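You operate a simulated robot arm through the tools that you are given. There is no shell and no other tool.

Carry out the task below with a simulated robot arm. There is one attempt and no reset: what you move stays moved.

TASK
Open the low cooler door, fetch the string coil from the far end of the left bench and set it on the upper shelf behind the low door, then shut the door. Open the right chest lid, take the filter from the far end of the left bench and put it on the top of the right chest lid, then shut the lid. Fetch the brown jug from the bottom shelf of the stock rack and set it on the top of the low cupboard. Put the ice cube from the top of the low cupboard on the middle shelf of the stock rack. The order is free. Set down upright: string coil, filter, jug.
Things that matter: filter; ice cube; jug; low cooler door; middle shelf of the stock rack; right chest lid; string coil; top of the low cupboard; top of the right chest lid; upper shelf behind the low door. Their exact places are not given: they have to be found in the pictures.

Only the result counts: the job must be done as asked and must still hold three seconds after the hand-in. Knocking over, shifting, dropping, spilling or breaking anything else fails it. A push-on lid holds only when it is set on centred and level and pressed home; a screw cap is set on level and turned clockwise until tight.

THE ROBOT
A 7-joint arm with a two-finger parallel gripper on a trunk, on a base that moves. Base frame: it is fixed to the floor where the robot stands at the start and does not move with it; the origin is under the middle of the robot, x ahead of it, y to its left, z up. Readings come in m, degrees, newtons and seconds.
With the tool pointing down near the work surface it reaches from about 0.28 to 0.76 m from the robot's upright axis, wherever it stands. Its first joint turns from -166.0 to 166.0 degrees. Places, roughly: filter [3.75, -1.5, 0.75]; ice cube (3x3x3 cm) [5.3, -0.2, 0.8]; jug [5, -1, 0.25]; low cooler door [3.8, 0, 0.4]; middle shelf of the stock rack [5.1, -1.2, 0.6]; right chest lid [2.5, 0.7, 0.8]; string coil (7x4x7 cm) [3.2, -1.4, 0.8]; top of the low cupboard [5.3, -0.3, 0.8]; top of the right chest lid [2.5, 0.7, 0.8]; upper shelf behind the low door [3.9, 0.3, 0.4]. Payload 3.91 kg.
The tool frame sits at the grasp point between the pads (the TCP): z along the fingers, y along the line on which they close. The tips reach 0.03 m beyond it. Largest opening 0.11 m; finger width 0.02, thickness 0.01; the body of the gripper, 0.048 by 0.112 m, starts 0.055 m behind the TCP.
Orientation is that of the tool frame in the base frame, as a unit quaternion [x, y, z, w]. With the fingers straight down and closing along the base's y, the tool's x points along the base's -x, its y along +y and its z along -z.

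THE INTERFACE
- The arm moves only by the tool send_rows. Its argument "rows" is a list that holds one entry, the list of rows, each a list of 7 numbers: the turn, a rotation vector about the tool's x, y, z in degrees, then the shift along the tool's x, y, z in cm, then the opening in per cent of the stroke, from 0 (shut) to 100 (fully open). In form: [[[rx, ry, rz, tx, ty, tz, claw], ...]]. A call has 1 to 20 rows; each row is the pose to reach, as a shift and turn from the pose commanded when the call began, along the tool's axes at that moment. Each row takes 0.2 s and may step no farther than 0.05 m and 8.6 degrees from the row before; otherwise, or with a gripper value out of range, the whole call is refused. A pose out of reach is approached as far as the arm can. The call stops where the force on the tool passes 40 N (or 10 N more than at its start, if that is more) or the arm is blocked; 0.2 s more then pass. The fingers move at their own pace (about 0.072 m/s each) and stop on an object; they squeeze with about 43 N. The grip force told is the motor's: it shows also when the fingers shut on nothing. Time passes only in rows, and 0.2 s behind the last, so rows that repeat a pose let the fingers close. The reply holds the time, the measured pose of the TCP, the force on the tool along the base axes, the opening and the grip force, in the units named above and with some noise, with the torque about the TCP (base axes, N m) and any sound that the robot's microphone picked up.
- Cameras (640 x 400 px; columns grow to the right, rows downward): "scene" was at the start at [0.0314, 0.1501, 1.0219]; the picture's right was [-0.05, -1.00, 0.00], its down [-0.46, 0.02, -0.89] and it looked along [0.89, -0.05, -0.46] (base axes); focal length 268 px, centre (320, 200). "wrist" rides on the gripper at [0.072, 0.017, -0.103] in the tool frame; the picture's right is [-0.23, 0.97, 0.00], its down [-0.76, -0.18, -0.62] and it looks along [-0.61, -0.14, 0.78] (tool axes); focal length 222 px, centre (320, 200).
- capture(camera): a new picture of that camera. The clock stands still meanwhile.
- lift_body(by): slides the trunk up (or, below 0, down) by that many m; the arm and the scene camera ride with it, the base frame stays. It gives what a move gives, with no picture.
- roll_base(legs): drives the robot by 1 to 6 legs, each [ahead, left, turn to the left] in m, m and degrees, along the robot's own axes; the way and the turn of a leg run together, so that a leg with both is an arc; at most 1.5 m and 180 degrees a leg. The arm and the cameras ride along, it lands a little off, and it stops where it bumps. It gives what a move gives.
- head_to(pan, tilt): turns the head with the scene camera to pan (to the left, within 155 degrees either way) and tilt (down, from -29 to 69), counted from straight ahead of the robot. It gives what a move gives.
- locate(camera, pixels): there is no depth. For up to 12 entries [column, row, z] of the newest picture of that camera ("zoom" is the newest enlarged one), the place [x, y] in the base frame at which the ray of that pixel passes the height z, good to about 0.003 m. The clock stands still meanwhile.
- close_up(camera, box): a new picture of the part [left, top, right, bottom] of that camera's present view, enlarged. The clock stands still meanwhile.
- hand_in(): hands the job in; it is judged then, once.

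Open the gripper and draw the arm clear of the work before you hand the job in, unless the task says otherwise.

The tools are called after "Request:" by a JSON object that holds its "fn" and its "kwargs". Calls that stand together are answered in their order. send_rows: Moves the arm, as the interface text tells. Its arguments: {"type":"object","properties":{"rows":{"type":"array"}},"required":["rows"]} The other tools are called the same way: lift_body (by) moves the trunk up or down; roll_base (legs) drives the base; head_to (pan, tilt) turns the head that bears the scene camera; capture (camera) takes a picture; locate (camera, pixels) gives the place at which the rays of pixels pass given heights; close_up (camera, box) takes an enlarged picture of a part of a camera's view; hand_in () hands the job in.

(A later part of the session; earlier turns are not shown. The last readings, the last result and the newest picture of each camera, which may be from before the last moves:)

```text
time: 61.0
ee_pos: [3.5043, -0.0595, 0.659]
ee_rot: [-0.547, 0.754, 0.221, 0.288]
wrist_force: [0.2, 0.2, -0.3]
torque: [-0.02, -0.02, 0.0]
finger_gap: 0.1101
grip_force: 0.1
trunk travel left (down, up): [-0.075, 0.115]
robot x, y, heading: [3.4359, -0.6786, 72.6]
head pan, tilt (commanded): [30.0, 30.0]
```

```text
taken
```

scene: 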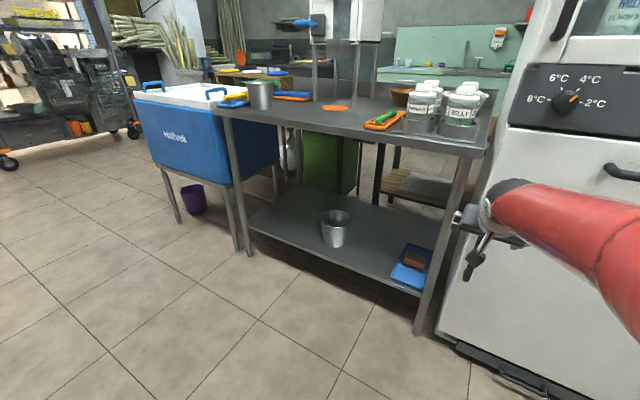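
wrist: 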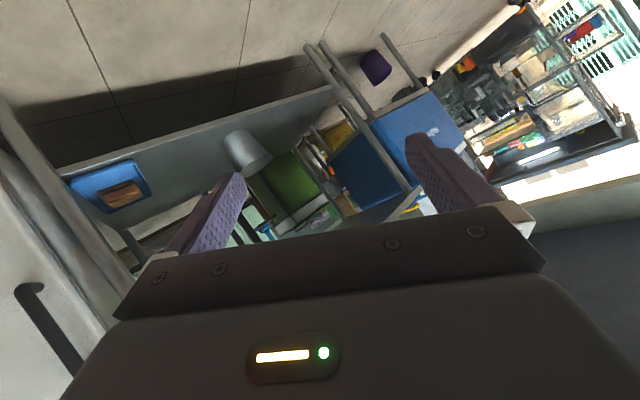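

The tool is pitched 40° without trouble. I'll continue to about 65° pitch while going down to z 0.5 and lining up with the handle.

Request:
{"fn": "send_rows", "kwargs": {"rows": [[[0, -6.5, 0, 2.55, -0.25, 3.05, 100], [0, -13, 0, 5.1, -0.5, 6.1, 100], [0, -19.5, 0, 7.7, -0.75, 9.15, 100], [0, -26, 0, 10.2, -1, 12.2, 100]]]}}

Request:
{"fn": "capture", "kwargs": {"camera": "wrist"}}

Request:
{"fn": "capture", "kwargs": {"camera": "scene"}}

```text
time: 62.0
ee_pos: [3.5127, -0.0541, 0.4995]
ee_rot: [-0.477, 0.676, 0.337, 0.449]
wrist_force: [-3.0, 0.4, 1.0]
torque: [-0.07, -0.08, -0.16]
finger_gap: 0.1101
grip_force: 0.1
out of reach, approached as far as the arm can: row 2
trunk travel left (down, up): [-0.075, 0.115]
robot x, y, heading: [3.4398, -0.6772, 72.4]
head pan, tilt (commanded): [30.0, 30.0]
```

```text
taken
```

wrist: 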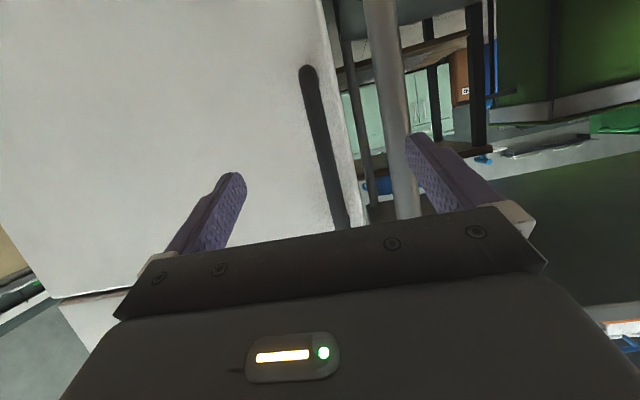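

```text
taken
```

scene: 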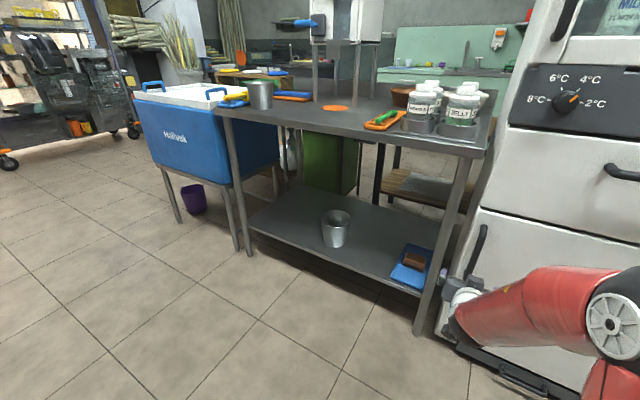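

The bar lies between the fingers in the wrist view, from (308,70) to (345,225). I'll check its lateral position with locate before advancing.

Request:
{"fn": "locate", "kwargs": {"camera": "wrist", "pixels": [[308, 70, 0.4], [325, 145, 0.48], [325, 145, 0.45], [325, 145, 0.5], [336, 195, 0.55], [336, 195, 0.5], [336, 195, 0.58]]}}

```text
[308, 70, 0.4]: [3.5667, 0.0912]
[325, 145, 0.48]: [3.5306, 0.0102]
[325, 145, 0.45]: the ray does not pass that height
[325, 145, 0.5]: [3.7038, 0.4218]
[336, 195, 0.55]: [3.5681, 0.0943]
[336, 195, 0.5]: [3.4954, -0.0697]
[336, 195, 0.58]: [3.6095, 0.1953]
```

The bar is at lateral offset under 5 mm from the tool. I'll advance 12.5 cm horizontally toward the door with open fingers and then close.

Request:
{"fn": "send_rows", "kwargs": {"rows": [[[0, 0, 0, -1.3, -0.1, 2.85, 100], [0, 0, 0, -2.6, -0.2, 5.7, 100], [0, 0, 0, -3.8, -0.3, 8.55, 100], [0, 0, 0, -5.1, -0.4, 11.4, 100]]]}}

Request:
{"fn": "capture", "kwargs": {"camera": "wrist"}}

```text
time: 63.1
ee_pos: [3.5537, 0.0616, 0.5068]
ee_rot: [-0.483, 0.671, 0.338, 0.45]
wrist_force: [-3.3, -17.9, 7.8]
torque: [0.07, -0.33, -1.1]
finger_gap: 0.1102
grip_force: 0.1
trunk travel left (down, up): [-0.075, 0.115]
robot x, y, heading: [3.4369, -0.679, 72.7]
head pan, tilt (commanded): [30.0, 30.0]
stopped in row 4: the force on the tool passed its limit at 46 N (the readings are from after the stop); the commanded pose is now the measured one
```

```text
taken
```

wrist: 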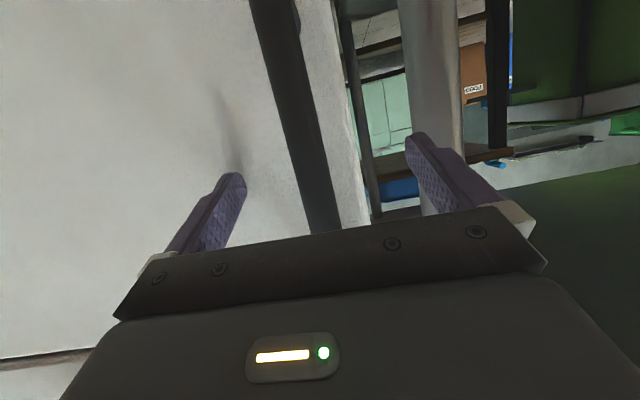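

A finger tip is touching the door face while the bar is between the fingers. I'll back off 0.6 cm and close on the bar.

Request:
{"fn": "send_rows", "kwargs": {"rows": [[[0, 0, 0, 0.2, 0, -0.5, 100], [0, 0, 0, 0.2, 0, -0.5, 0], [0, 0, 0, 0.2, 0, -0.5, 0], [0, 0, 0, 0.2, 0, -0.5, 0], [0, 0, 0, 0.2, 0, -0.5, 0]]]}}

Request:
{"fn": "capture", "kwargs": {"camera": "wrist"}}

```text
time: 64.3
ee_pos: [3.5536, 0.0573, 0.5038]
ee_rot: [-0.484, 0.672, 0.336, 0.449]
wrist_force: [3.1, -1.5, 1.1]
torque: [-0.61, -0.7, -0.1]
finger_gap: 0.0179
grip_force: 45.3
trunk travel left (down, up): [-0.075, 0.115]
robot x, y, heading: [3.4368, -0.6791, 72.5]
head pan, tilt (commanded): [30.0, 30.0]
```

```text
taken
```

wrist: 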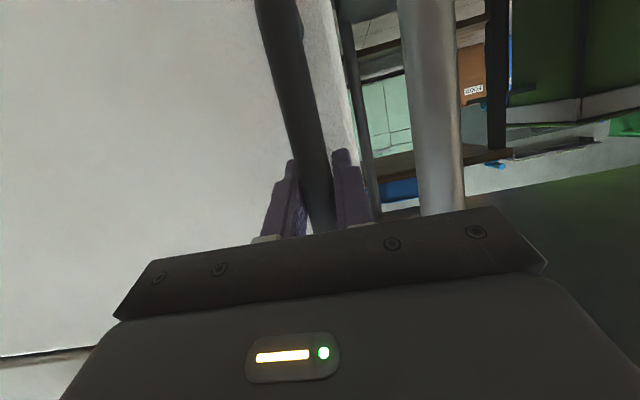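

The bar is gripped (gap 17.9 mm). I'll pull the door open along its arc in small steps, yawing the tool with it.

Request:
{"fn": "send_rows", "kwargs": {"rows": [[[-2.28, 0, -1.02, 0.9, -0.21, -2.03, 0], [-4.57, 0, -2.03, 1.8, -0.51, -4.04, 0], [-6.85, 0, -3.05, 2.68, -0.92, -6.03, 0], [-9.1, 0, -4.1, 3.56, -1.41, -8.0, 0]]]}}

Request:
{"fn": "capture", "kwargs": {"camera": "wrist"}}

```text
time: 65.3
ee_pos: [3.5411, -0.0322, 0.5056]
ee_rot: [-0.54, 0.624, 0.373, 0.424]
wrist_force: [8.5, 2.4, 22.3]
torque: [-1.06, -0.45, -0.04]
finger_gap: 0.0177
grip_force: 45.4
trunk travel left (down, up): [-0.075, 0.115]
robot x, y, heading: [3.4371, -0.6737, 72.8]
head pan, tilt (commanded): [30.0, 30.0]
```

```text
taken
```

wrist: 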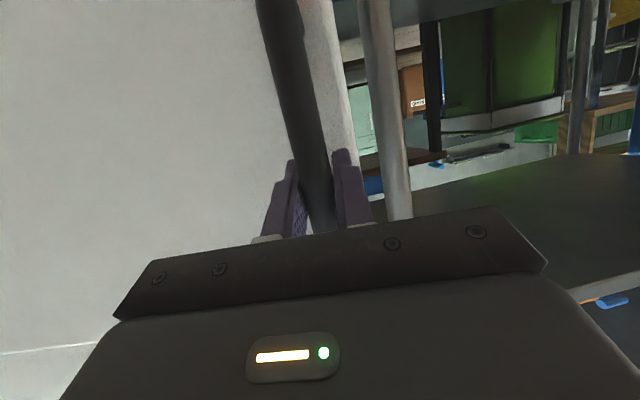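

The door is about 10° open. I'll continue along the same arc pattern for another 10°.

Request:
{"fn": "send_rows", "kwargs": {"rows": [[[-2.28, 0, -1.02, 0.9, -0.21, -2.03, 0], [-4.57, 0, -2.03, 1.8, -0.51, -4.04, 0], [-6.85, 0, -3.05, 2.68, -0.92, -6.03, 0], [-9.1, 0, -4.1, 3.56, -1.41, -8.0, 0]]]}}

Request:
{"fn": "capture", "kwargs": {"camera": "wrist"}}

Request:
{"fn": "capture", "kwargs": {"camera": "scene"}}

```text
time: 65.8
ee_pos: [3.5384, -0.063, 0.504]
ee_rot: [-0.559, 0.604, 0.388, 0.415]
wrist_force: [0.5, 1.4, 12.6]
torque: [-0.65, -0.14, 0.07]
finger_gap: 0.0176
grip_force: 44.9
trunk travel left (down, up): [-0.075, 0.115]
robot x, y, heading: [3.4344, -0.6771, 72.9]
head pan, tilt (commanded): [30.0, 30.0]
stopped in row 2: the force on the tool passed its limit at 42 N (the readings are from after the stop); the commanded pose is now the measured one
```

```text
taken
```

wrist: 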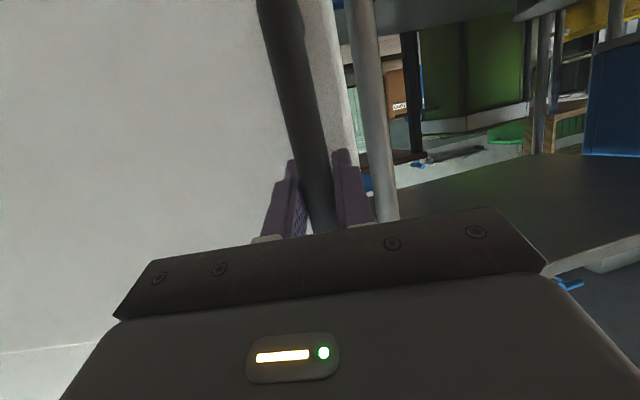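

```text
taken
```

scene: 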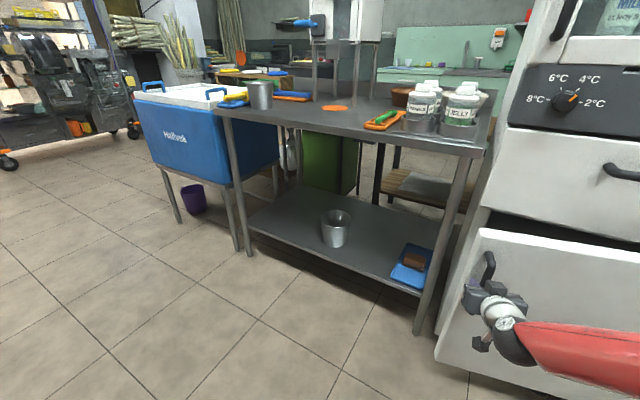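

The door is about 14° open; the force was mainly vertical from a slight downward drift. I'll continue with a corrected pitch ratio and a slight upward offset.

Request:
{"fn": "send_rows", "kwargs": {"rows": [[[-2.32, 0, -0.93, 0.63, -0.21, -2.13, 0], [-4.64, 0, -1.86, 1.45, -0.51, -4.17, 0], [-6.96, 0, -2.79, 2.26, -0.92, -6.2, 0], [-9.29, 0, -3.71, 3.06, -1.41, -8.2, 0]]]}}

Request:
{"fn": "capture", "kwargs": {"camera": "scene"}}

```text
time: 66.8
ee_pos: [3.5467, -0.153, 0.5056]
ee_rot: [0.611, -0.552, -0.422, -0.379]
wrist_force: [1.2, 0.4, 20.2]
torque: [-0.22, -0.04, -0.03]
finger_gap: 0.0175
grip_force: 45.3
trunk travel left (down, up): [-0.075, 0.115]
robot x, y, heading: [3.4375, -0.6768, 72.4]
head pan, tilt (commanded): [30.0, 30.0]
```

```text
taken
```

scene: 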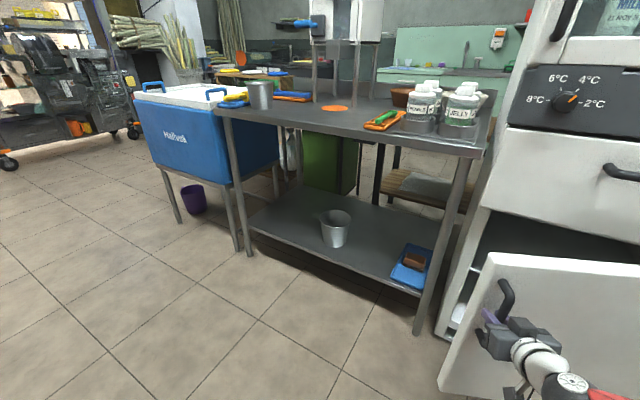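

About 24° open now and the inside is becoming visible. One more step of about 7.5° before regrasping.

Request:
{"fn": "send_rows", "kwargs": {"rows": [[[-2.32, 0, -0.93, 0.45, -0.21, -2.2, 0], [-4.64, 0, -1.86, 1.27, -0.51, -4.25, 0], [-6.96, 0, -2.79, 2.08, -0.92, -6.27, 0], [-9.29, 0, -3.71, 2.9, -1.41, -8.27, 0]]]}}

Request:
{"fn": "capture", "kwargs": {"camera": "scene"}}

Request:
{"fn": "capture", "kwargs": {"camera": "wrist"}}

```text
time: 67.7
ee_pos: [3.5615, -0.2188, 0.5044]
ee_rot: [0.656, -0.504, -0.45, -0.338]
wrist_force: [-1.9, -0.2, -9.3]
torque: [0.69, -0.58, 0.0]
finger_gap: 0.018
grip_force: 44.9
out of reach, approached as far as the arm can: row 3, 4
trunk travel left (down, up): [-0.075, 0.115]
robot x, y, heading: [3.4401, -0.6801, 72.7]
head pan, tilt (commanded): [30.0, 30.0]
stopped in row 4: the force on the tool passed its limit at 45 N (the readings are from after the stop); the commanded pose is now the measured one
```

```text
taken
```

scene: 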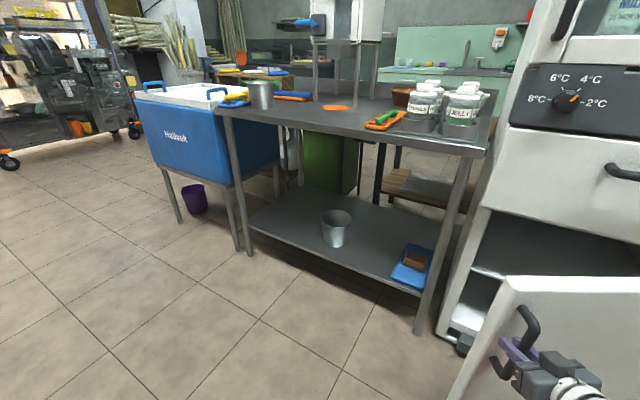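

```text
taken
```

wrist: 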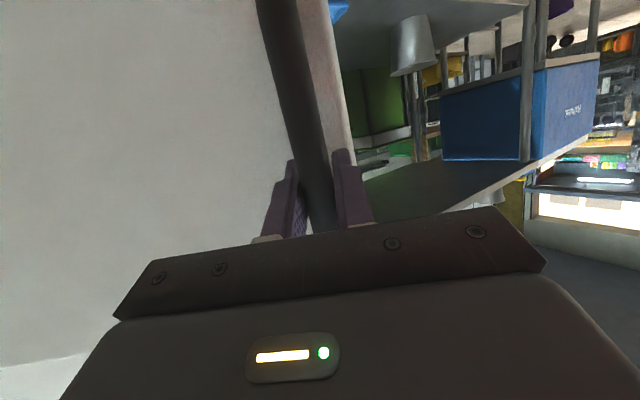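

The door is about 32° open (wide enough to get behind its free edge). I'll release the bar and back the base off along the tool's axis so the fingers slide off.

Request:
{"fn": "send_rows", "kwargs": {"rows": [[[0, 0, 0, 0, 0, 0, 100], [0, 0, 0, 0, 0, 0, 100], [0, 0, 0, 0, 0, 0, 100], [0, 0, 0, 0, 0, 0, 100], [0, 0, 0, 0, 0, -1, 100]]]}}

Request:
{"fn": "roll_base", "kwargs": {"legs": [[-0.095, -0.059, 0]]}}

Request:
{"fn": "capture", "kwargs": {"camera": "wrist"}}

Request:
{"fn": "capture", "kwargs": {"camera": "scene"}}

```text
time: 68.9
ee_pos: [3.568, -0.2212, 0.5124]
ee_rot: [0.654, -0.505, -0.45, -0.34]
wrist_force: [-0.3, 0.1, 0.1]
torque: [0.02, -0.01, 0.0]
finger_gap: 0.11
grip_force: 0.1
out of reach, approached as far as the arm can: row 5
trunk travel left (down, up): [-0.075, 0.115]
robot x, y, heading: [3.4374, -0.6768, 72.8]
head pan, tilt (commanded): [30.0, 30.0]
```

```text
time: 70.1
ee_pos: [3.5956, -0.329, 0.5112]
ee_rot: [0.654, -0.505, -0.45, -0.339]
wrist_force: [0.1, -0.2, 0.4]
torque: [-0.01, 0.01, 0.01]
finger_gap: 0.1103
grip_force: 0.1
trunk travel left (down, up): [-0.075, 0.115]
robot x, y, heading: [3.4658, -0.7869, 72.8]
head pan, tilt (commanded): [30.0, 30.0]
```

```text
taken
```

wrist: 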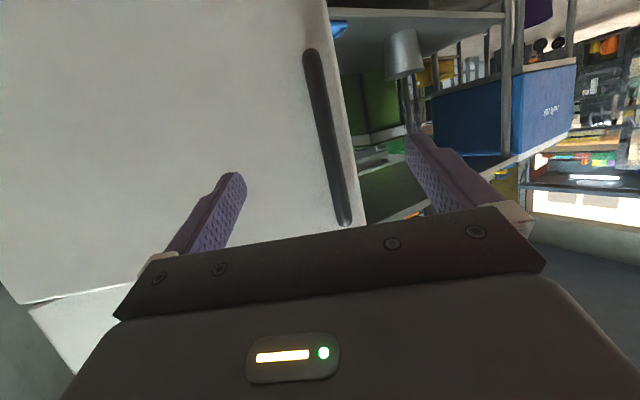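

```text
taken
```

scene: 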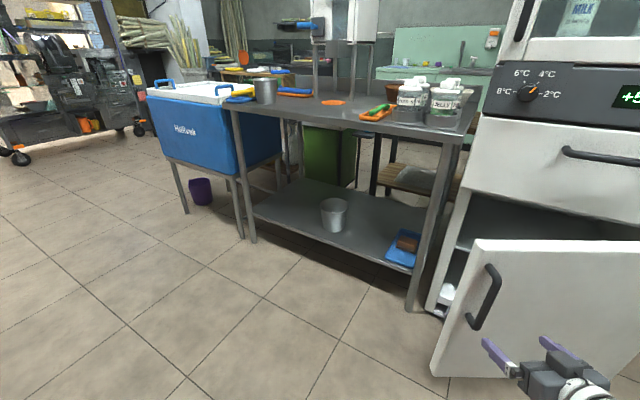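

The fingers are clear of the handle. I'll raise the tool and turn it back to pointing straight down, off to the left of the door's free edge.

Request:
{"fn": "send_rows", "kwargs": {"rows": [[[2.2, 7.4, 3.1, -3.25, 1.15, -0.5, 100], [4.5, 14.8, 6.3, -6.5, 2.3, -1.0, 100], [6.7, 22.1, 9.4, -9.76, 3.46, -1.5, 100], [8.9, 29.5, 12.6, -13.0, 4.6, -2.0, 100], [11.2, 36.9, 15.7, -16.3, 5.76, -2.5, 100], [13.4, 44.3, 18.9, -19.5, 6.9, -3.0, 100], [15.6, 51.6, 22.0, -22.8, 8.06, -3.5, 100], [17.9, 59.0, 25.2, -26.0, 9.2, -4.0, 100], [20.1, 66.4, 28.3, -29.3, 10.4, -4.5, 100]]]}}

Request:
{"fn": "capture", "kwargs": {"camera": "scene"}}

Request:
{"fn": "capture", "kwargs": {"camera": "wrist"}}

```text
time: 72.1
ee_pos: [3.4795, -0.2928, 0.8002]
ee_rot: [-0.59, 0.807, -0.001, 0.0]
wrist_force: [-1.3, -0.3, 0.1]
torque: [-0.01, -0.02, -0.01]
finger_gap: 0.11
grip_force: 0.0
out of reach, approached as far as the arm can: row 4, 5
trunk travel left (down, up): [-0.075, 0.115]
robot x, y, heading: [3.4669, -0.7866, 72.8]
head pan, tilt (commanded): [30.0, 30.0]
```

```text
taken
```

scene: 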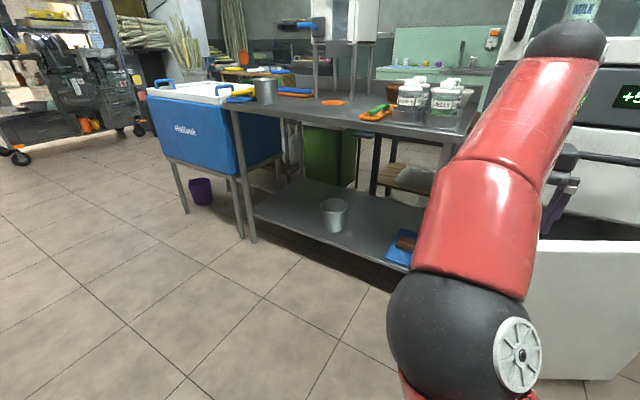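

```text
taken
```

wrist: 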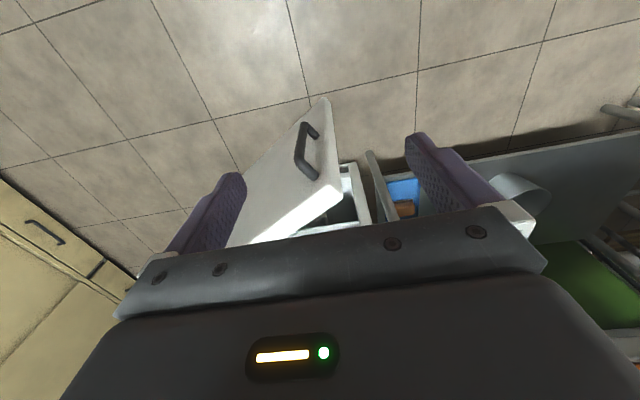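

The door's free top corner shows at wrist pixel (340,184). I'll locate it to plan the push from the inside.

Request:
{"fn": "locate", "kwargs": {"camera": "wrist", "pixels": [[340, 184, 0.66], [340, 184, 0.64], [320, 222, 0.64], [320, 222, 0.66], [228, 245, 0.66], [326, 98, 0.1], [372, 224, 0.6], [357, 164, 0.1]]}}

Request:
{"fn": "close_up", "kwargs": {"camera": "wrist", "box": [200, 80, 440, 230]}}

```text
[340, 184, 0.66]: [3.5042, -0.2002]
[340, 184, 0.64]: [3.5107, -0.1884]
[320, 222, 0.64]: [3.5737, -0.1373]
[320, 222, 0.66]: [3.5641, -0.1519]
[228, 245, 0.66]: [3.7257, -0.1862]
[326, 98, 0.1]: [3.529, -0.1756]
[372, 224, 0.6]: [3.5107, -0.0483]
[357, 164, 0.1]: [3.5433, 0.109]
```

```text
2.67 times, centred on (320, 155) of wrist
```

zoom: 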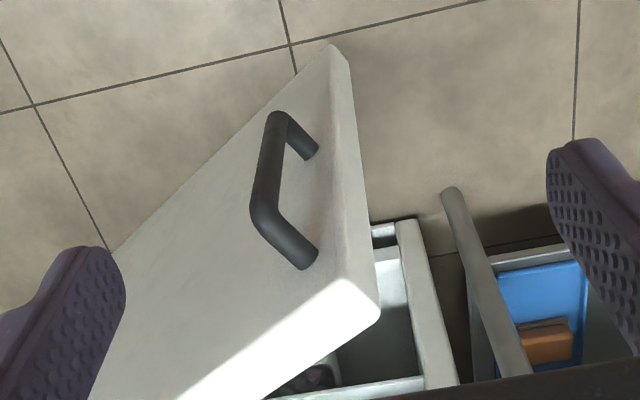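

The door's free edge is near (3.525,-0.17), top at about z 0.62. I'll reposition the base to the left (toward the table side) so the arm can push the door open from behind.

Request:
{"fn": "roll_base", "kwargs": {"legs": [[0.1, 0.34, 0]]}}

Request:
{"fn": "send_rows", "kwargs": {"rows": [[[0, 0, 0, -2.5, -4, 0, 0], [0, 0, 0, -5, -8, 0, 0], [0, 0, 0, -7.5, -12, 0, 0], [0, 0, 0, -10, -16, 0, 0], [0, 0, 0, -12.5, -20, 0, 0]]]}}

Request:
{"fn": "capture", "kwargs": {"camera": "wrist"}}

Request:
{"fn": "head_to", "kwargs": {"pan": -20, "tilt": 35}}

Request:
{"fn": "capture", "kwargs": {"camera": "scene"}}

```text
time: 74.4
ee_pos: [3.1828, -0.0943, 0.8006]
ee_rot: [-0.592, 0.806, 0.001, 0.001]
wrist_force: [0.3, -0.5, 0.8]
torque: [0.01, 0.02, -0.05]
finger_gap: 0.1104
grip_force: 0.0
trunk travel left (down, up): [-0.075, 0.115]
robot x, y, heading: [3.1654, -0.5884, 72.8]
head pan, tilt (commanded): [30.0, 30.0]
```

```text
time: 75.6
ee_pos: [3.3997, -0.0543, 0.7822]
ee_rot: [-0.591, 0.807, 0.0, 0.002]
wrist_force: [0.3, 1.5, 1.6]
torque: [-0.01, -0.02, -0.01]
finger_gap: 0.0
grip_force: 37.5
out of reach, approached as far as the arm can: row 4, 5
trunk travel left (down, up): [-0.075, 0.115]
robot x, y, heading: [3.1654, -0.5917, 72.6]
head pan, tilt (commanded): [30.0, 30.0]
```

```text
taken
```

wrist: 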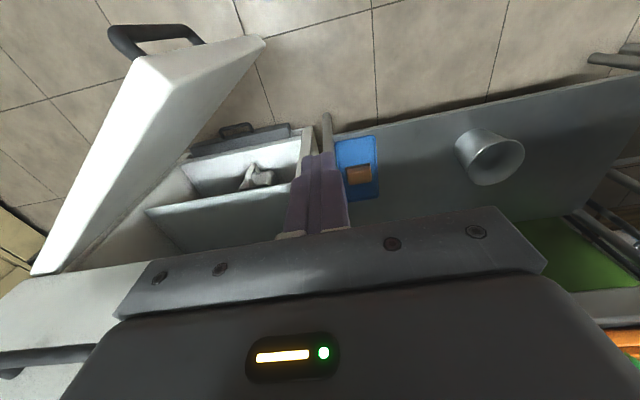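

```text
time: 76.8
ee_pos: [3.3993, -0.0526, 0.781]
ee_rot: [-0.592, 0.806, 0.0, 0.001]
wrist_force: [0.4, 0.5, 0.2]
torque: [0.0, 0.0, -0.02]
finger_gap: 0.0
grip_force: 37.6
trunk travel left (down, up): [-0.075, 0.115]
robot x, y, heading: [3.162, -0.5928, 72.5]
head pan, tilt (commanded): [-20.0, 35.0]
```

```text
taken
```

scene: 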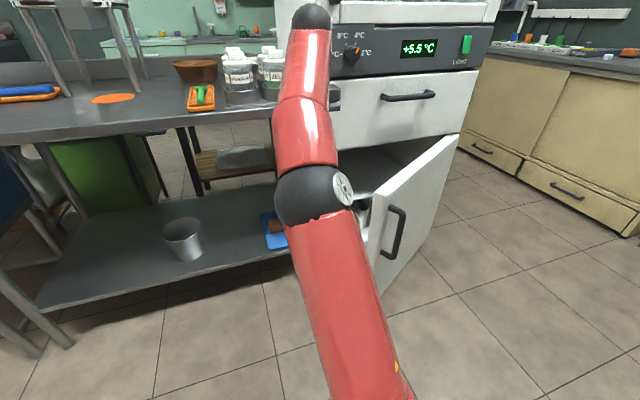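

The interior with its upper shelf is visible. I'll lower the closed fingers beside the opening to z 0.60 and bring them behind the door's free edge.

Request:
{"fn": "send_rows", "kwargs": {"rows": [[[0, 0, 0, 0, 0, 4.5, 0], [0, 0, 0, 0, 0, 9, 0], [0, 0, 0, 0, 0, 13.5, 0], [0, 0, 0, 0, 0, 18, 0]]]}}

Request:
{"fn": "send_rows", "kwargs": {"rows": [[[0, 0, 0, -1, -4, 0, 0], [0, 0, 0, -2, -8, 0, 0], [0, 0, 0, -3, -12, 0, 0], [0, 0, 0, -3, -15, 0, 0]]]}}

Request:
{"fn": "capture", "kwargs": {"camera": "wrist"}}

```text
time: 77.8
ee_pos: [3.4012, -0.0526, 0.6028]
ee_rot: [-0.591, 0.807, 0.0, 0.002]
wrist_force: [-1.2, -0.2, 0.7]
torque: [0.01, -0.01, 0.02]
finger_gap: 0.0
grip_force: 37.8
trunk travel left (down, up): [-0.075, 0.115]
robot x, y, heading: [3.164, -0.5882, 72.6]
head pan, tilt (commanded): [-20.0, 35.0]
```

```text
time: 78.8
ee_pos: [3.5251, -0.0783, 0.5967]
ee_rot: [-0.591, 0.807, 0.001, 0.001]
wrist_force: [0.2, -0.2, -0.5]
torque: [0.0, -0.01, 0.0]
finger_gap: 0.0
grip_force: 37.7
out of reach, approached as far as the arm can: row 4
trunk travel left (down, up): [-0.075, 0.115]
robot x, y, heading: [3.1637, -0.5925, 72.6]
head pan, tilt (commanded): [-20.0, 35.0]
```

```text
taken
```

wrist: 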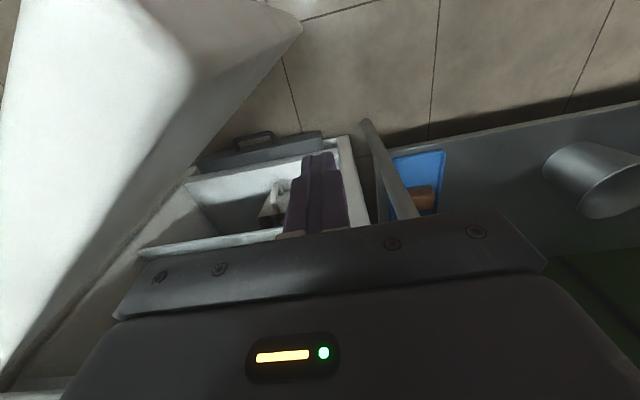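

The fingers are behind the free edge. I'll push along the door's arc (right and back toward me), letting the tool yaw with the arm's swing.

Request:
{"fn": "send_rows", "kwargs": {"rows": [[[0, 0, 4, 0.8, -3, 0, 0], [0, 0, 8, 1.8, -6, 0, 0], [0, 0, 12, 5, -8.5, 0, 0], [0, 0, 16, 8.5, -11.5, 0, 0], [0, 0, 19, 11.5, -14.5, 0, 0], [0, 0, 22, 14.8, -17.5, 0, 0]]]}}

Request:
{"fn": "capture", "kwargs": {"camera": "scene"}}

Request:
{"fn": "capture", "kwargs": {"camera": "wrist"}}

```text
time: 80.2
ee_pos: [3.5694, -0.1974, 0.6055]
ee_rot: [-0.447, 0.894, -0.001, 0.001]
wrist_force: [0.1, -0.6, 0.8]
torque: [0.0, -0.03, 0.0]
finger_gap: 0.0002
grip_force: 37.7
out of reach, approached as far as the arm can: row 1, 2, 3, 4, 5, 6
trunk travel left (down, up): [-0.075, 0.115]
robot x, y, heading: [3.1695, -0.5921, 72.4]
head pan, tilt (commanded): [-20.0, 35.0]
```

```text
taken
```

scene: 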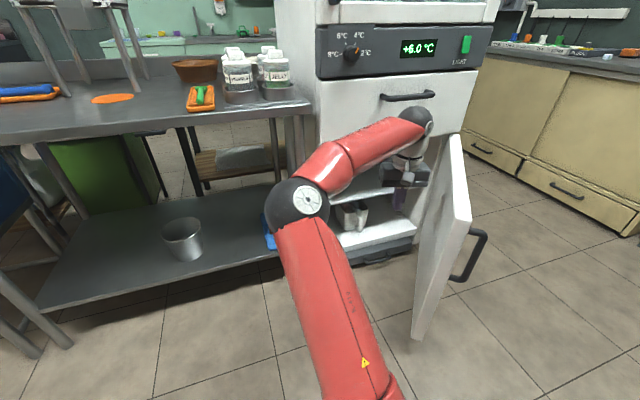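

```text
taken
```

wrist: 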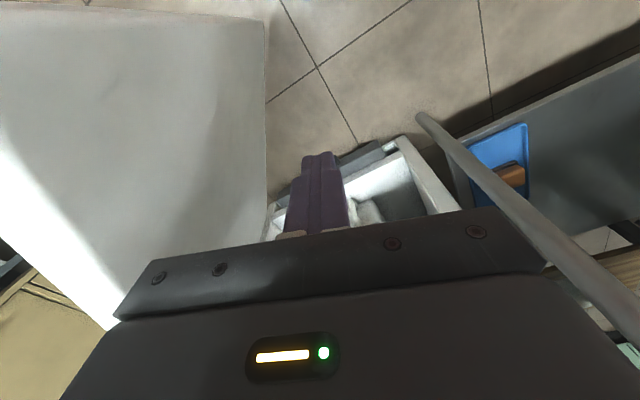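

The door swung widely open. I'll measure where its free edge is now: scene pixels (415,338) at the bottom and (470,213)/(455,138) at the top edge.

Request:
{"fn": "locate", "kwargs": {"camera": "scene", "pixels": [[415, 338, 0.1], [470, 213, 0.62], [455, 138, 0.62], [437, 238, 0.1], [345, 193, 0.4], [395, 187, 0.4], [350, 210, 0.2]]}}

Request:
{"fn": "close_up", "kwargs": {"camera": "scene", "box": [310, 110, 510, 350]}}

```text
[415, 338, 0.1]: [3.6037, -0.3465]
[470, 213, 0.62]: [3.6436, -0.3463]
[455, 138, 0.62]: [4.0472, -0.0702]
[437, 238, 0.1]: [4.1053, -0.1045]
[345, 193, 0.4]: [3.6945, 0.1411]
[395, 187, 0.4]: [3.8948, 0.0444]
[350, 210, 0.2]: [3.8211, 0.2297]
```

```text
1.67 times, centred on (410, 230) of scene
```

zoom: 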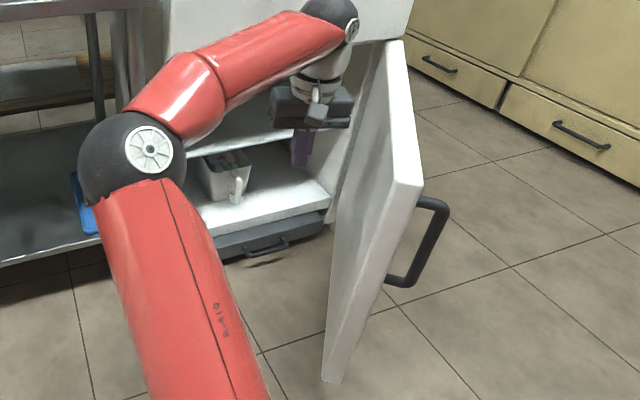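

The door is about 50° open and the fingers still have a gap to it. I'll keep pushing along the arc.

Request:
{"fn": "send_rows", "kwargs": {"rows": [[[0, 0, 3, 1.1, -3.8, 0, 0], [0, 0, 6, 2.2, -7.6, 0, 0], [0, 0, 9, 3.3, -11.4, 0, 0], [0, 0, 12, 4.5, -15.2, 0, 0]]]}}

Request:
{"fn": "close_up", "kwargs": {"camera": "scene", "box": [200, 50, 600, 350]}}

```text
time: 81.2
ee_pos: [3.5755, -0.2555, 0.5874]
ee_rot: [-0.355, 0.935, 0.0, 0.003]
wrist_force: [-0.7, -1.0, 0.5]
torque: [0.0, -0.03, 0.01]
finger_gap: 0.0
grip_force: 37.6
out of reach, approached as far as the arm can: row 1, 2, 3, 4
trunk travel left (down, up): [-0.075, 0.115]
robot x, y, heading: [3.1662, -0.5924, 72.9]
head pan, tilt (commanded): [-20.0, 35.0]
```

```text
1.33 times, centred on (400, 200) of scene
```

zoom: 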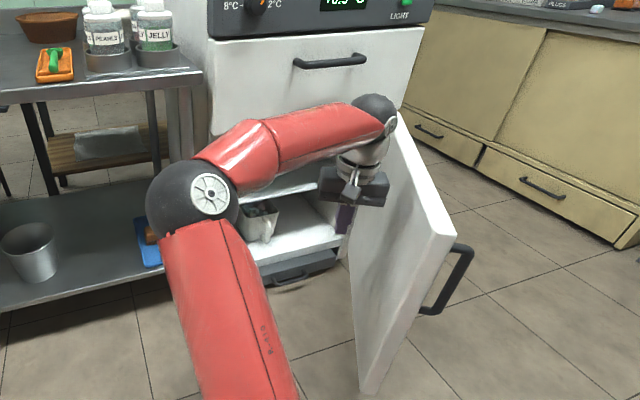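

The arm is limited to the right in this posture, so I'll push the door further by rolling the base 0.2 m to its right with the hand against the door's inside.

Request:
{"fn": "roll_base", "kwargs": {"legs": [[0, -0.2, 0]]}}

Request:
{"fn": "capture", "kwargs": {"camera": "scene"}}

```text
time: 82.8
ee_pos: [3.7664, -0.3126, 0.5881]
ee_rot: [-0.356, 0.934, 0.0, 0.003]
wrist_force: [-1.1, 0.2, 1.2]
torque: [-0.02, -0.03, -0.02]
finger_gap: 0.0003
grip_force: 37.7
trunk travel left (down, up): [-0.075, 0.115]
robot x, y, heading: [3.3586, -0.6491, 72.8]
head pan, tilt (commanded): [-20.0, 35.0]
```

```text
taken
```

scene: 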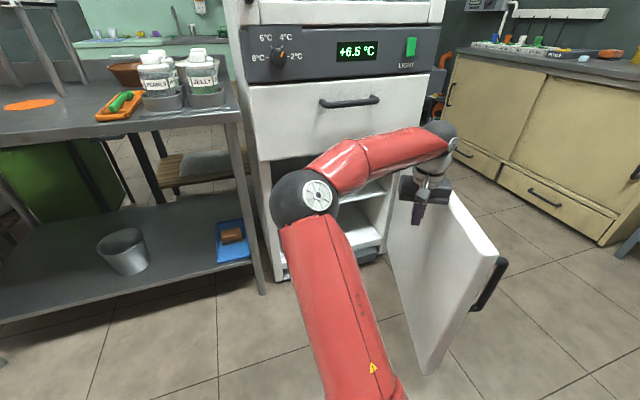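

The door opened further. I'll measure its angle from the free bottom corner (430,375) and top corner (497,255).

Request:
{"fn": "locate", "kwargs": {"camera": "scene", "pixels": [[430, 375, 0.1], [497, 256, 0.62], [455, 192, 0.62]]}}

```text
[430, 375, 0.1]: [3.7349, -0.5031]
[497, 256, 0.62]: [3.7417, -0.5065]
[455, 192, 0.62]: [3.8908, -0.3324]
```

The door stands at about 72°. Another 0.16 m to the right should bring it past 90°.

Request:
{"fn": "roll_base", "kwargs": {"legs": [[0, -0.17, 0]]}}

Request:
{"fn": "capture", "kwargs": {"camera": "scene"}}

```text
time: 84.2
ee_pos: [3.9282, -0.3618, 0.5883]
ee_rot: [-0.357, 0.934, 0.0, 0.003]
wrist_force: [-0.1, -0.3, -0.3]
torque: [0.0, 0.02, 0.01]
finger_gap: 0.0004
grip_force: 37.5
trunk travel left (down, up): [-0.075, 0.115]
robot x, y, heading: [3.5185, -0.7002, 73.0]
head pan, tilt (commanded): [-20.0, 35.0]
```

```text
taken
```

scene: 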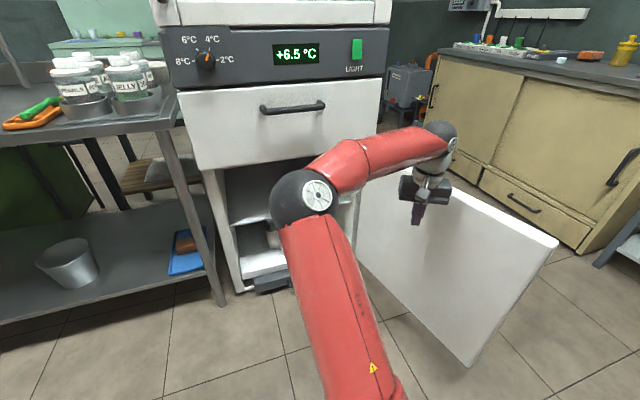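

The door now stands open past 90°. I'll bring the arm back to a neutral tool-down pose in front of me, raised, before turning toward the bench.

Request:
{"fn": "send_rows", "kwargs": {"rows": [[[0, 0, -3.9, 1.9, 3.13, -1.5, 0], [0, 0, -7.8, 3.8, 6.26, -4, 0], [0, 0, -11.7, 5.7, 9.4, -6.5, 0], [0, 0, -15.6, 7.6, 12.5, -9, 0], [0, 0, -19.5, 9.5, 15.65, -11.5, 0], [0, 0, -23.4, 11.4, 18.8, -14, 0], [0, 0, -27.3, 13.3, 21.9, -16.5, 0], [0, 0, -31, 15.15, 25.06, -19, 0]]]}}

Request:
{"fn": "lift_body", "kwargs": {"by": 0.11}}

Request:
{"fn": "capture", "kwargs": {"camera": "scene"}}

Request:
{"fn": "head_to", "kwargs": {"pan": -150, "tilt": 35}}

Request:
{"fn": "capture", "kwargs": {"camera": "scene"}}

```text
time: 86.0
ee_pos: [3.647, -0.2769, 0.777]
ee_rot: [-0.594, 0.804, 0.0, 0.002]
wrist_force: [0.2, 0.2, -0.2]
torque: [-0.03, 0.03, 0.03]
finger_gap: 0.0
grip_force: 37.6
trunk travel left (down, up): [-0.075, 0.115]
robot x, y, heading: [3.5198, -0.6999, 73.2]
head pan, tilt (commanded): [-20.0, 35.0]
```

```text
time: 87.5
ee_pos: [3.648, -0.2781, 0.888]
ee_rot: [-0.594, 0.804, 0.0, 0.003]
wrist_force: [0.1, 0.4, 0.1]
torque: [-0.01, 0.01, 0.04]
finger_gap: 0.0
grip_force: 37.5
trunk travel left (down, up): [-0.185, 0.005]
robot x, y, heading: [3.5194, -0.6991, 72.7]
head pan, tilt (commanded): [-20.0, 35.0]
```

```text
taken
```

scene: 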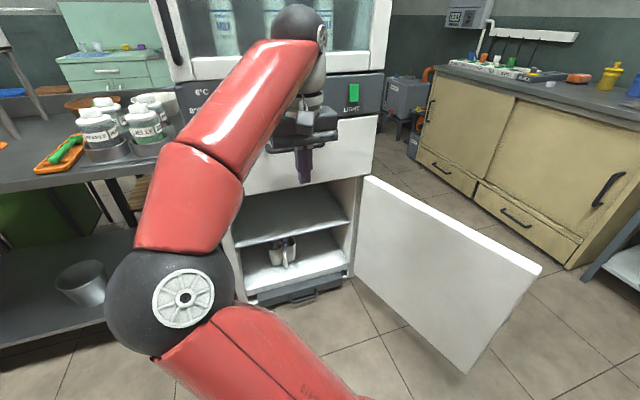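

```text
time: 89.6
ee_pos: [3.6472, -0.2783, 0.8876]
ee_rot: [-0.594, 0.805, -0.001, 0.002]
wrist_force: [-0.4, 0.5, -0.1]
torque: [-0.01, 0.0, 0.01]
finger_gap: 0.0001
grip_force: 38.2
trunk travel left (down, up): [-0.185, 0.005]
robot x, y, heading: [3.5206, -0.6999, 72.8]
head pan, tilt (commanded): [-150.0, 35.0]
```

```text
taken
```

scene: 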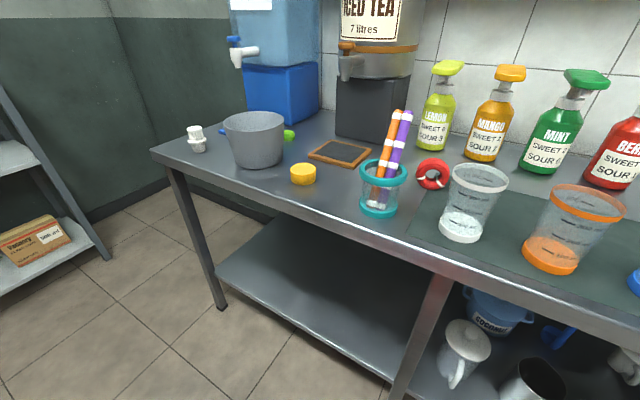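

Now I can see the bench's far end: a red ring at (433,173), a yellow disc at (303,174), a dark framed plate at (338,153) and a white item at (196,138). I'll zoom in and locate them on the bench top.

Request:
{"fn": "close_up", "kwargs": {"camera": "scene", "box": [150, 80, 350, 205]}}

Request:
{"fn": "locate", "kwargs": {"camera": "scene", "pixels": [[433, 190, 0.75], [303, 185, 0.75], [338, 153, 0.75], [196, 151, 0.75], [257, 165, 0.75], [378, 212, 0.75], [460, 240, 0.75], [152, 152, 0.75], [437, 262, 0.75]]}}

Request:
{"fn": "close_up", "kwargs": {"camera": "scene", "box": [330, 80, 530, 205]}}

```text
3.20 times, centred on (250, 142) of scene
```

zoom: 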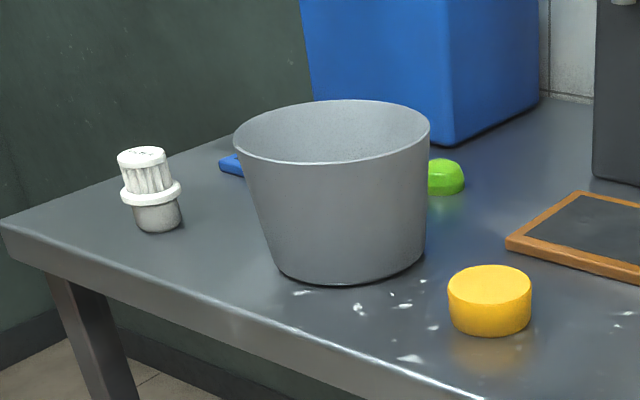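

```text
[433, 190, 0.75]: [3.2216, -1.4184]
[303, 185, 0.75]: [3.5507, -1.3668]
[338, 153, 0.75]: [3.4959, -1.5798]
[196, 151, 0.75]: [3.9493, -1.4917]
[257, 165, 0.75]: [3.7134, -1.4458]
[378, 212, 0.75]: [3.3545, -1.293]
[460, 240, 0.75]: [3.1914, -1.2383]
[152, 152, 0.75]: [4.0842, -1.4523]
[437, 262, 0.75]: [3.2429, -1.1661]
```

```text
3.20 times, centred on (430, 142) of scene
```

zoom: 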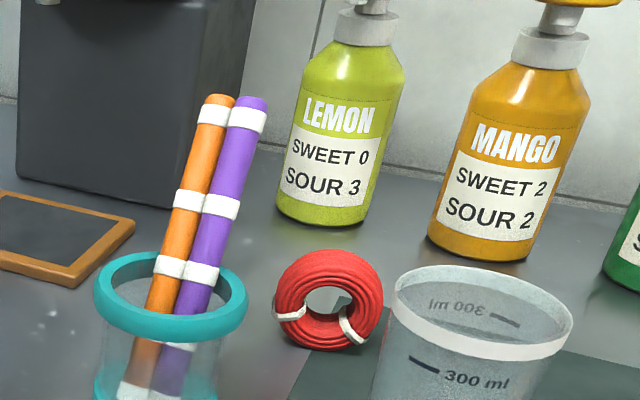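

The red ring at about (3.22,-1.42) is the string coil, standing on its rim; the white pleated cartridge near (3.95,-1.49) looks like the filter. I'll turn left 180° (arm sweeping through the free aisle) to face the bench.

Request:
{"fn": "roll_base", "kwargs": {"legs": [[0, 0, 90], [0, 0, 90]]}}

Request:
{"fn": "head_to", "kwargs": {"pan": 0, "tilt": 38}}

Request:
{"fn": "capture", "kwargs": {"camera": "scene"}}

Request:
{"fn": "capture", "kwargs": {"camera": "wrist"}}

```text
time: 97.6
ee_pos: [3.3826, -1.1187, 0.887]
ee_rot: [0.811, 0.585, -0.003, 0.0]
wrist_force: [-0.5, 1.5, 0.7]
torque: [-0.01, 0.04, -0.01]
finger_gap: 0.0002
grip_force: 37.1
trunk travel left (down, up): [-0.185, 0.005]
robot x, y, heading: [3.5225, -0.6966, -108.3]
head pan, tilt (commanded): [-150.0, 35.0]
```

```text
time: 99.9
ee_pos: [3.3822, -1.1188, 0.8861]
ee_rot: [0.812, 0.584, -0.002, -0.001]
wrist_force: [0.3, 0.4, -0.1]
torque: [-0.03, 0.04, -0.01]
finger_gap: 0.0
grip_force: 37.5
trunk travel left (down, up): [-0.185, 0.005]
robot x, y, heading: [3.5184, -0.7024, -108.6]
head pan, tilt (commanded): [0.0, 38.0]
```

```text
taken
```

scene: 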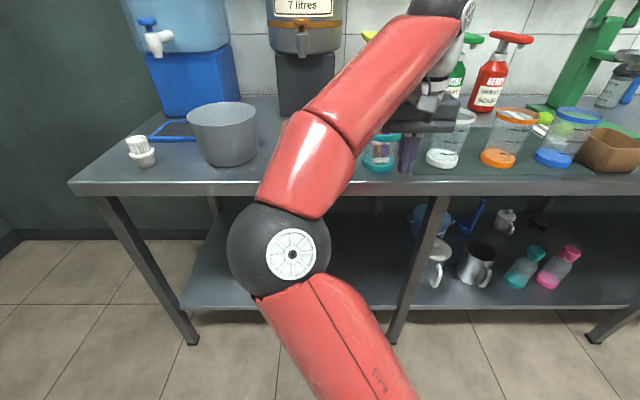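

```text
taken
```

wrist: 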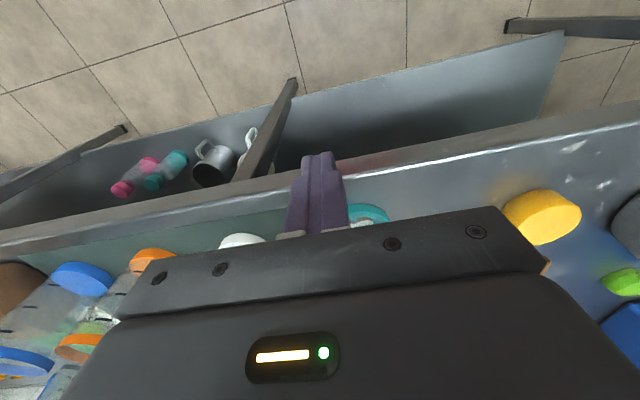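

The arm hides the coil from the scene camera. I'll swing the tool about 24 cm to the left (it is still in front of the bench edge) and look again.

Request:
{"fn": "send_rows", "kwargs": {"rows": [[[0, 0, 0, 0, 4, 0, 30], [0, 0, 0, 0, 8, 0, 60], [0, 0, 0, 0, 12, 0, 80], [0, 0, 0, 0, 16, 0, 80], [0, 0, 0, 0, 20, 0, 80], [0, 0, 0, 0, 24, 0, 80]]]}}

Request:
{"fn": "capture", "kwargs": {"camera": "scene"}}

Request:
{"fn": "close_up", "kwargs": {"camera": "scene", "box": [320, 60, 520, 185]}}

```text
time: 101.3
ee_pos: [3.601, -1.1886, 0.875]
ee_rot: [0.811, 0.585, -0.004, 0.001]
wrist_force: [-0.5, 0.6, -0.7]
torque: [0.0, -0.04, -0.02]
finger_gap: 0.0881
grip_force: 0.1
out of reach, approached as far as the arm can: row 6
trunk travel left (down, up): [-0.185, 0.005]
robot x, y, heading: [3.5214, -0.7019, -108.5]
head pan, tilt (commanded): [0.0, 38.0]
```

```text
taken
```

scene: 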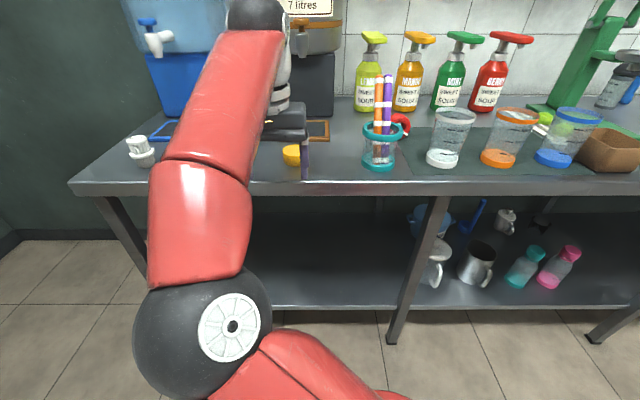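

```text
3.20 times, centred on (420, 122) of scene
```

zoom: 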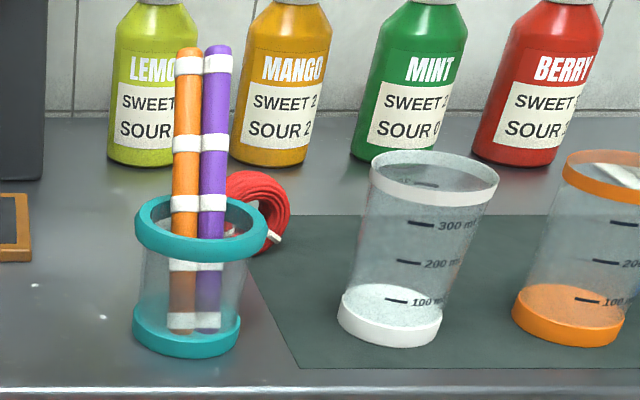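

Now the straw cup stands in front of the coil from this side. I'll locate the neighbours' bases and heights to plan a clear grasp.

Request:
{"fn": "locate", "kwargs": {"camera": "zoom", "pixels": [[187, 335, 0.75], [187, 225, 0.85], [205, 50, 0.95], [258, 250, 0.75], [270, 185, 0.82], [390, 325, 0.75], [435, 180, 0.87], [150, 155, 0.75], [270, 155, 0.75], [15, 255, 0.75], [320, 385, 0.75]]}}

```text
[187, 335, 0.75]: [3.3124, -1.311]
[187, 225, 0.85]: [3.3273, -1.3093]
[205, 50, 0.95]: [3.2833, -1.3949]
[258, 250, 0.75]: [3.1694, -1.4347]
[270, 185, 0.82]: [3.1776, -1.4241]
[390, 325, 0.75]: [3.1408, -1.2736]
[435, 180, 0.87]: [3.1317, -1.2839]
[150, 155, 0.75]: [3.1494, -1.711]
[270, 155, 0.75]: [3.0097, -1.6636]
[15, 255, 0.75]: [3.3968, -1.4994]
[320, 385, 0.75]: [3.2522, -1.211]
```

To pin down the bench height I'll compare the bench's far corner (70,183) now with the earlier reading, plus the white cartridge and bucket.

Request:
{"fn": "locate", "kwargs": {"camera": "scene", "pixels": [[70, 183, 0.75], [70, 183, 0.8], [145, 165, 0.75], [145, 165, 0.8], [378, 168, 0.75], [378, 168, 0.8], [300, 185, 0.75], [300, 185, 0.8], [600, 185, 0.75], [600, 185, 0.8]]}}

Request:
{"fn": "locate", "kwargs": {"camera": "wrist", "pixels": [[300, 152, 0.75]]}}

Request:
{"fn": "capture", "kwargs": {"camera": "wrist"}}

```text
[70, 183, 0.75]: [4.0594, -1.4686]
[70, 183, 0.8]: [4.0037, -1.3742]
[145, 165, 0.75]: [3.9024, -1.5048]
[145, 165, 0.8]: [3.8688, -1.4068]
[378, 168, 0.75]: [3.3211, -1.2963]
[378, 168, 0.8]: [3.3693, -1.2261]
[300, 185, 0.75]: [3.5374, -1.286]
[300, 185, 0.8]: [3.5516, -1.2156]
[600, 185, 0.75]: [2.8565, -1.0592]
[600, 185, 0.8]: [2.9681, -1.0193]
```

```text
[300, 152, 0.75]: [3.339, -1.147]
```

```text
taken
```

wrist: 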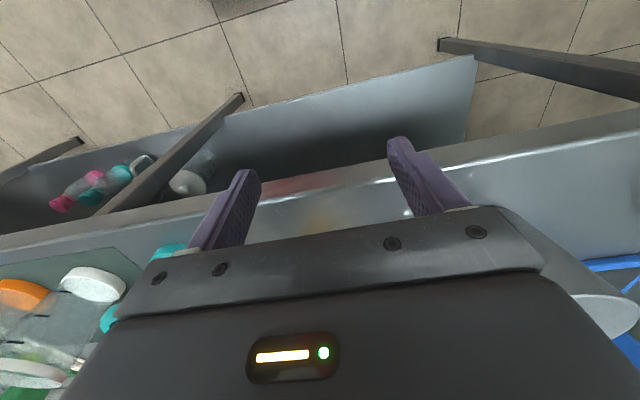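

The bench height is uncertain between 0.75 and 0.80; I'll zoom on the wrist picture of the bench edge and compare it with the scene view of the same edge.

Request:
{"fn": "close_up", "kwargs": {"camera": "wrist", "box": [240, 120, 400, 220]}}

Request:
{"fn": "close_up", "kwargs": {"camera": "scene", "box": [270, 130, 430, 230]}}

```text
4.00 times, centred on (320, 170) of wrist
```

zoom: 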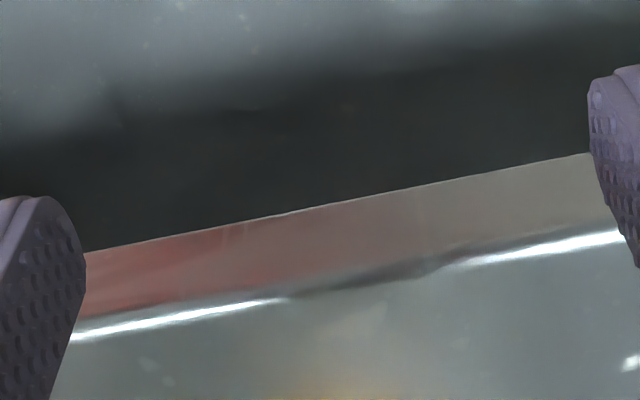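

```text
4.00 times, centred on (350, 180) of scene
```

zoom: 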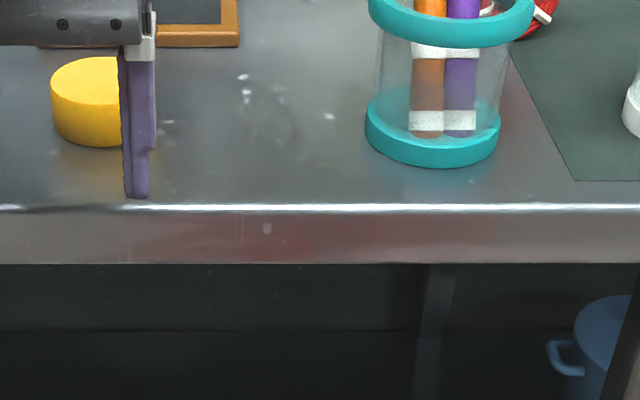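

Request:
{"fn": "locate", "kwargs": {"camera": "wrist", "pixels": [[315, 193.7, 0.75], [315, 193.7, 0.78], [315, 193.7, 0.8], [282, 198.5, 0.75], [282, 198.5, 0.78], [282, 198.5, 0.8], [372, 184, 0.78]]}}

Request:
{"fn": "locate", "kwargs": {"camera": "scene", "pixels": [[312, 182, 0.75], [312, 182, 0.78], [312, 182, 0.8], [350, 182, 0.75], [350, 182, 0.78], [350, 182, 0.8], [373, 171, 0.78]]}}

```text
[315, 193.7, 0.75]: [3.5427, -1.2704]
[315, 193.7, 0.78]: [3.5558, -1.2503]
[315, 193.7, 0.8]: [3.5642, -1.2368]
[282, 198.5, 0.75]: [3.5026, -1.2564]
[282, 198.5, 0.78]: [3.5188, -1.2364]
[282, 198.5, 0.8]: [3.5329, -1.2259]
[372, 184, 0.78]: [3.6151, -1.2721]
```

```text
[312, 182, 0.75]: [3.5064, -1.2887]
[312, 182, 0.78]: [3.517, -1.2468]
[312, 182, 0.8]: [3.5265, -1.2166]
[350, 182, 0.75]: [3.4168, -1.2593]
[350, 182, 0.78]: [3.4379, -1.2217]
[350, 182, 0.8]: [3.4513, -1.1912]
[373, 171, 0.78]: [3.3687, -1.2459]
```

Comparing both cameras, the bench top is at z ≈ 0.79, which puts the coil at about (3.235,-1.355) with its centre near z 0.83. I'll recentre the arm and turn the tool 90° so the fingers will close across the coil's faces with a slim profile between the cups.

Request:
{"fn": "send_rows", "kwargs": {"rows": [[[0, 0, -8.2, 0, -2.1, -0.6, 80], [0, 0, -16.4, 0, -4.2, -1.2, 80], [0, 0, -24.6, 0, -6.3, -1.8, 80], [0, 0, -32.8, 0, -8.4, -2.4, 80], [0, 0, -41, 0, -10.5, -3, 80], [0, 0, -49.2, 0, -12.6, -3.6, 80], [0, 0, -57.4, 0, -14.7, -4.2, 80], [0, 0, -65.6, 0, -16.8, -4.8, 80], [0, 0, -73.8, 0, -18.9, -5.4, 80], [0, 0, -82, 0, -21, -6, 80], [0, 0, -90, 0, -23, -6.5, 80]]]}}

Request:
{"fn": "capture", "kwargs": {"camera": "wrist"}}

Request:
{"fn": "capture", "kwargs": {"camera": "scene"}}

```text
time: 103.7
ee_pos: [3.3843, -1.115, 0.9404]
ee_rot: [0.159, 0.987, -0.002, -0.002]
wrist_force: [0.4, -0.5, -0.1]
torque: [0.05, -0.03, 0.02]
finger_gap: 0.0879
grip_force: 0.0
trunk travel left (down, up): [-0.185, 0.005]
robot x, y, heading: [3.5226, -0.6984, -108.6]
head pan, tilt (commanded): [0.0, 38.0]
```

```text
taken
```

wrist: 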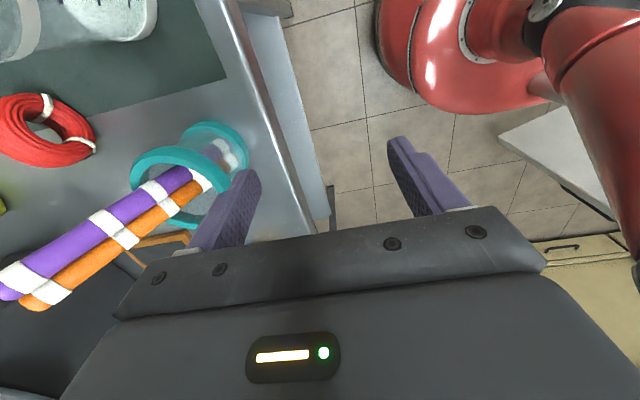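

```text
taken
```

scene: 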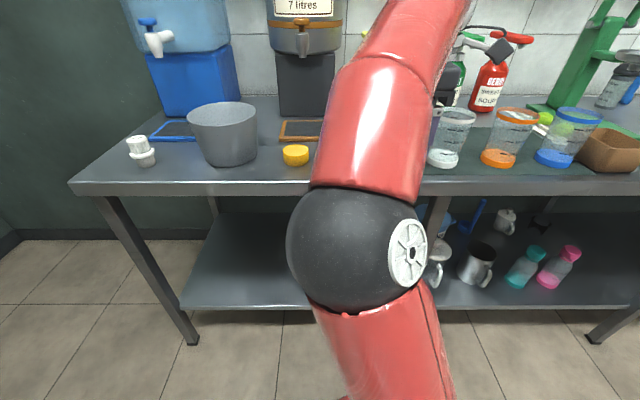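

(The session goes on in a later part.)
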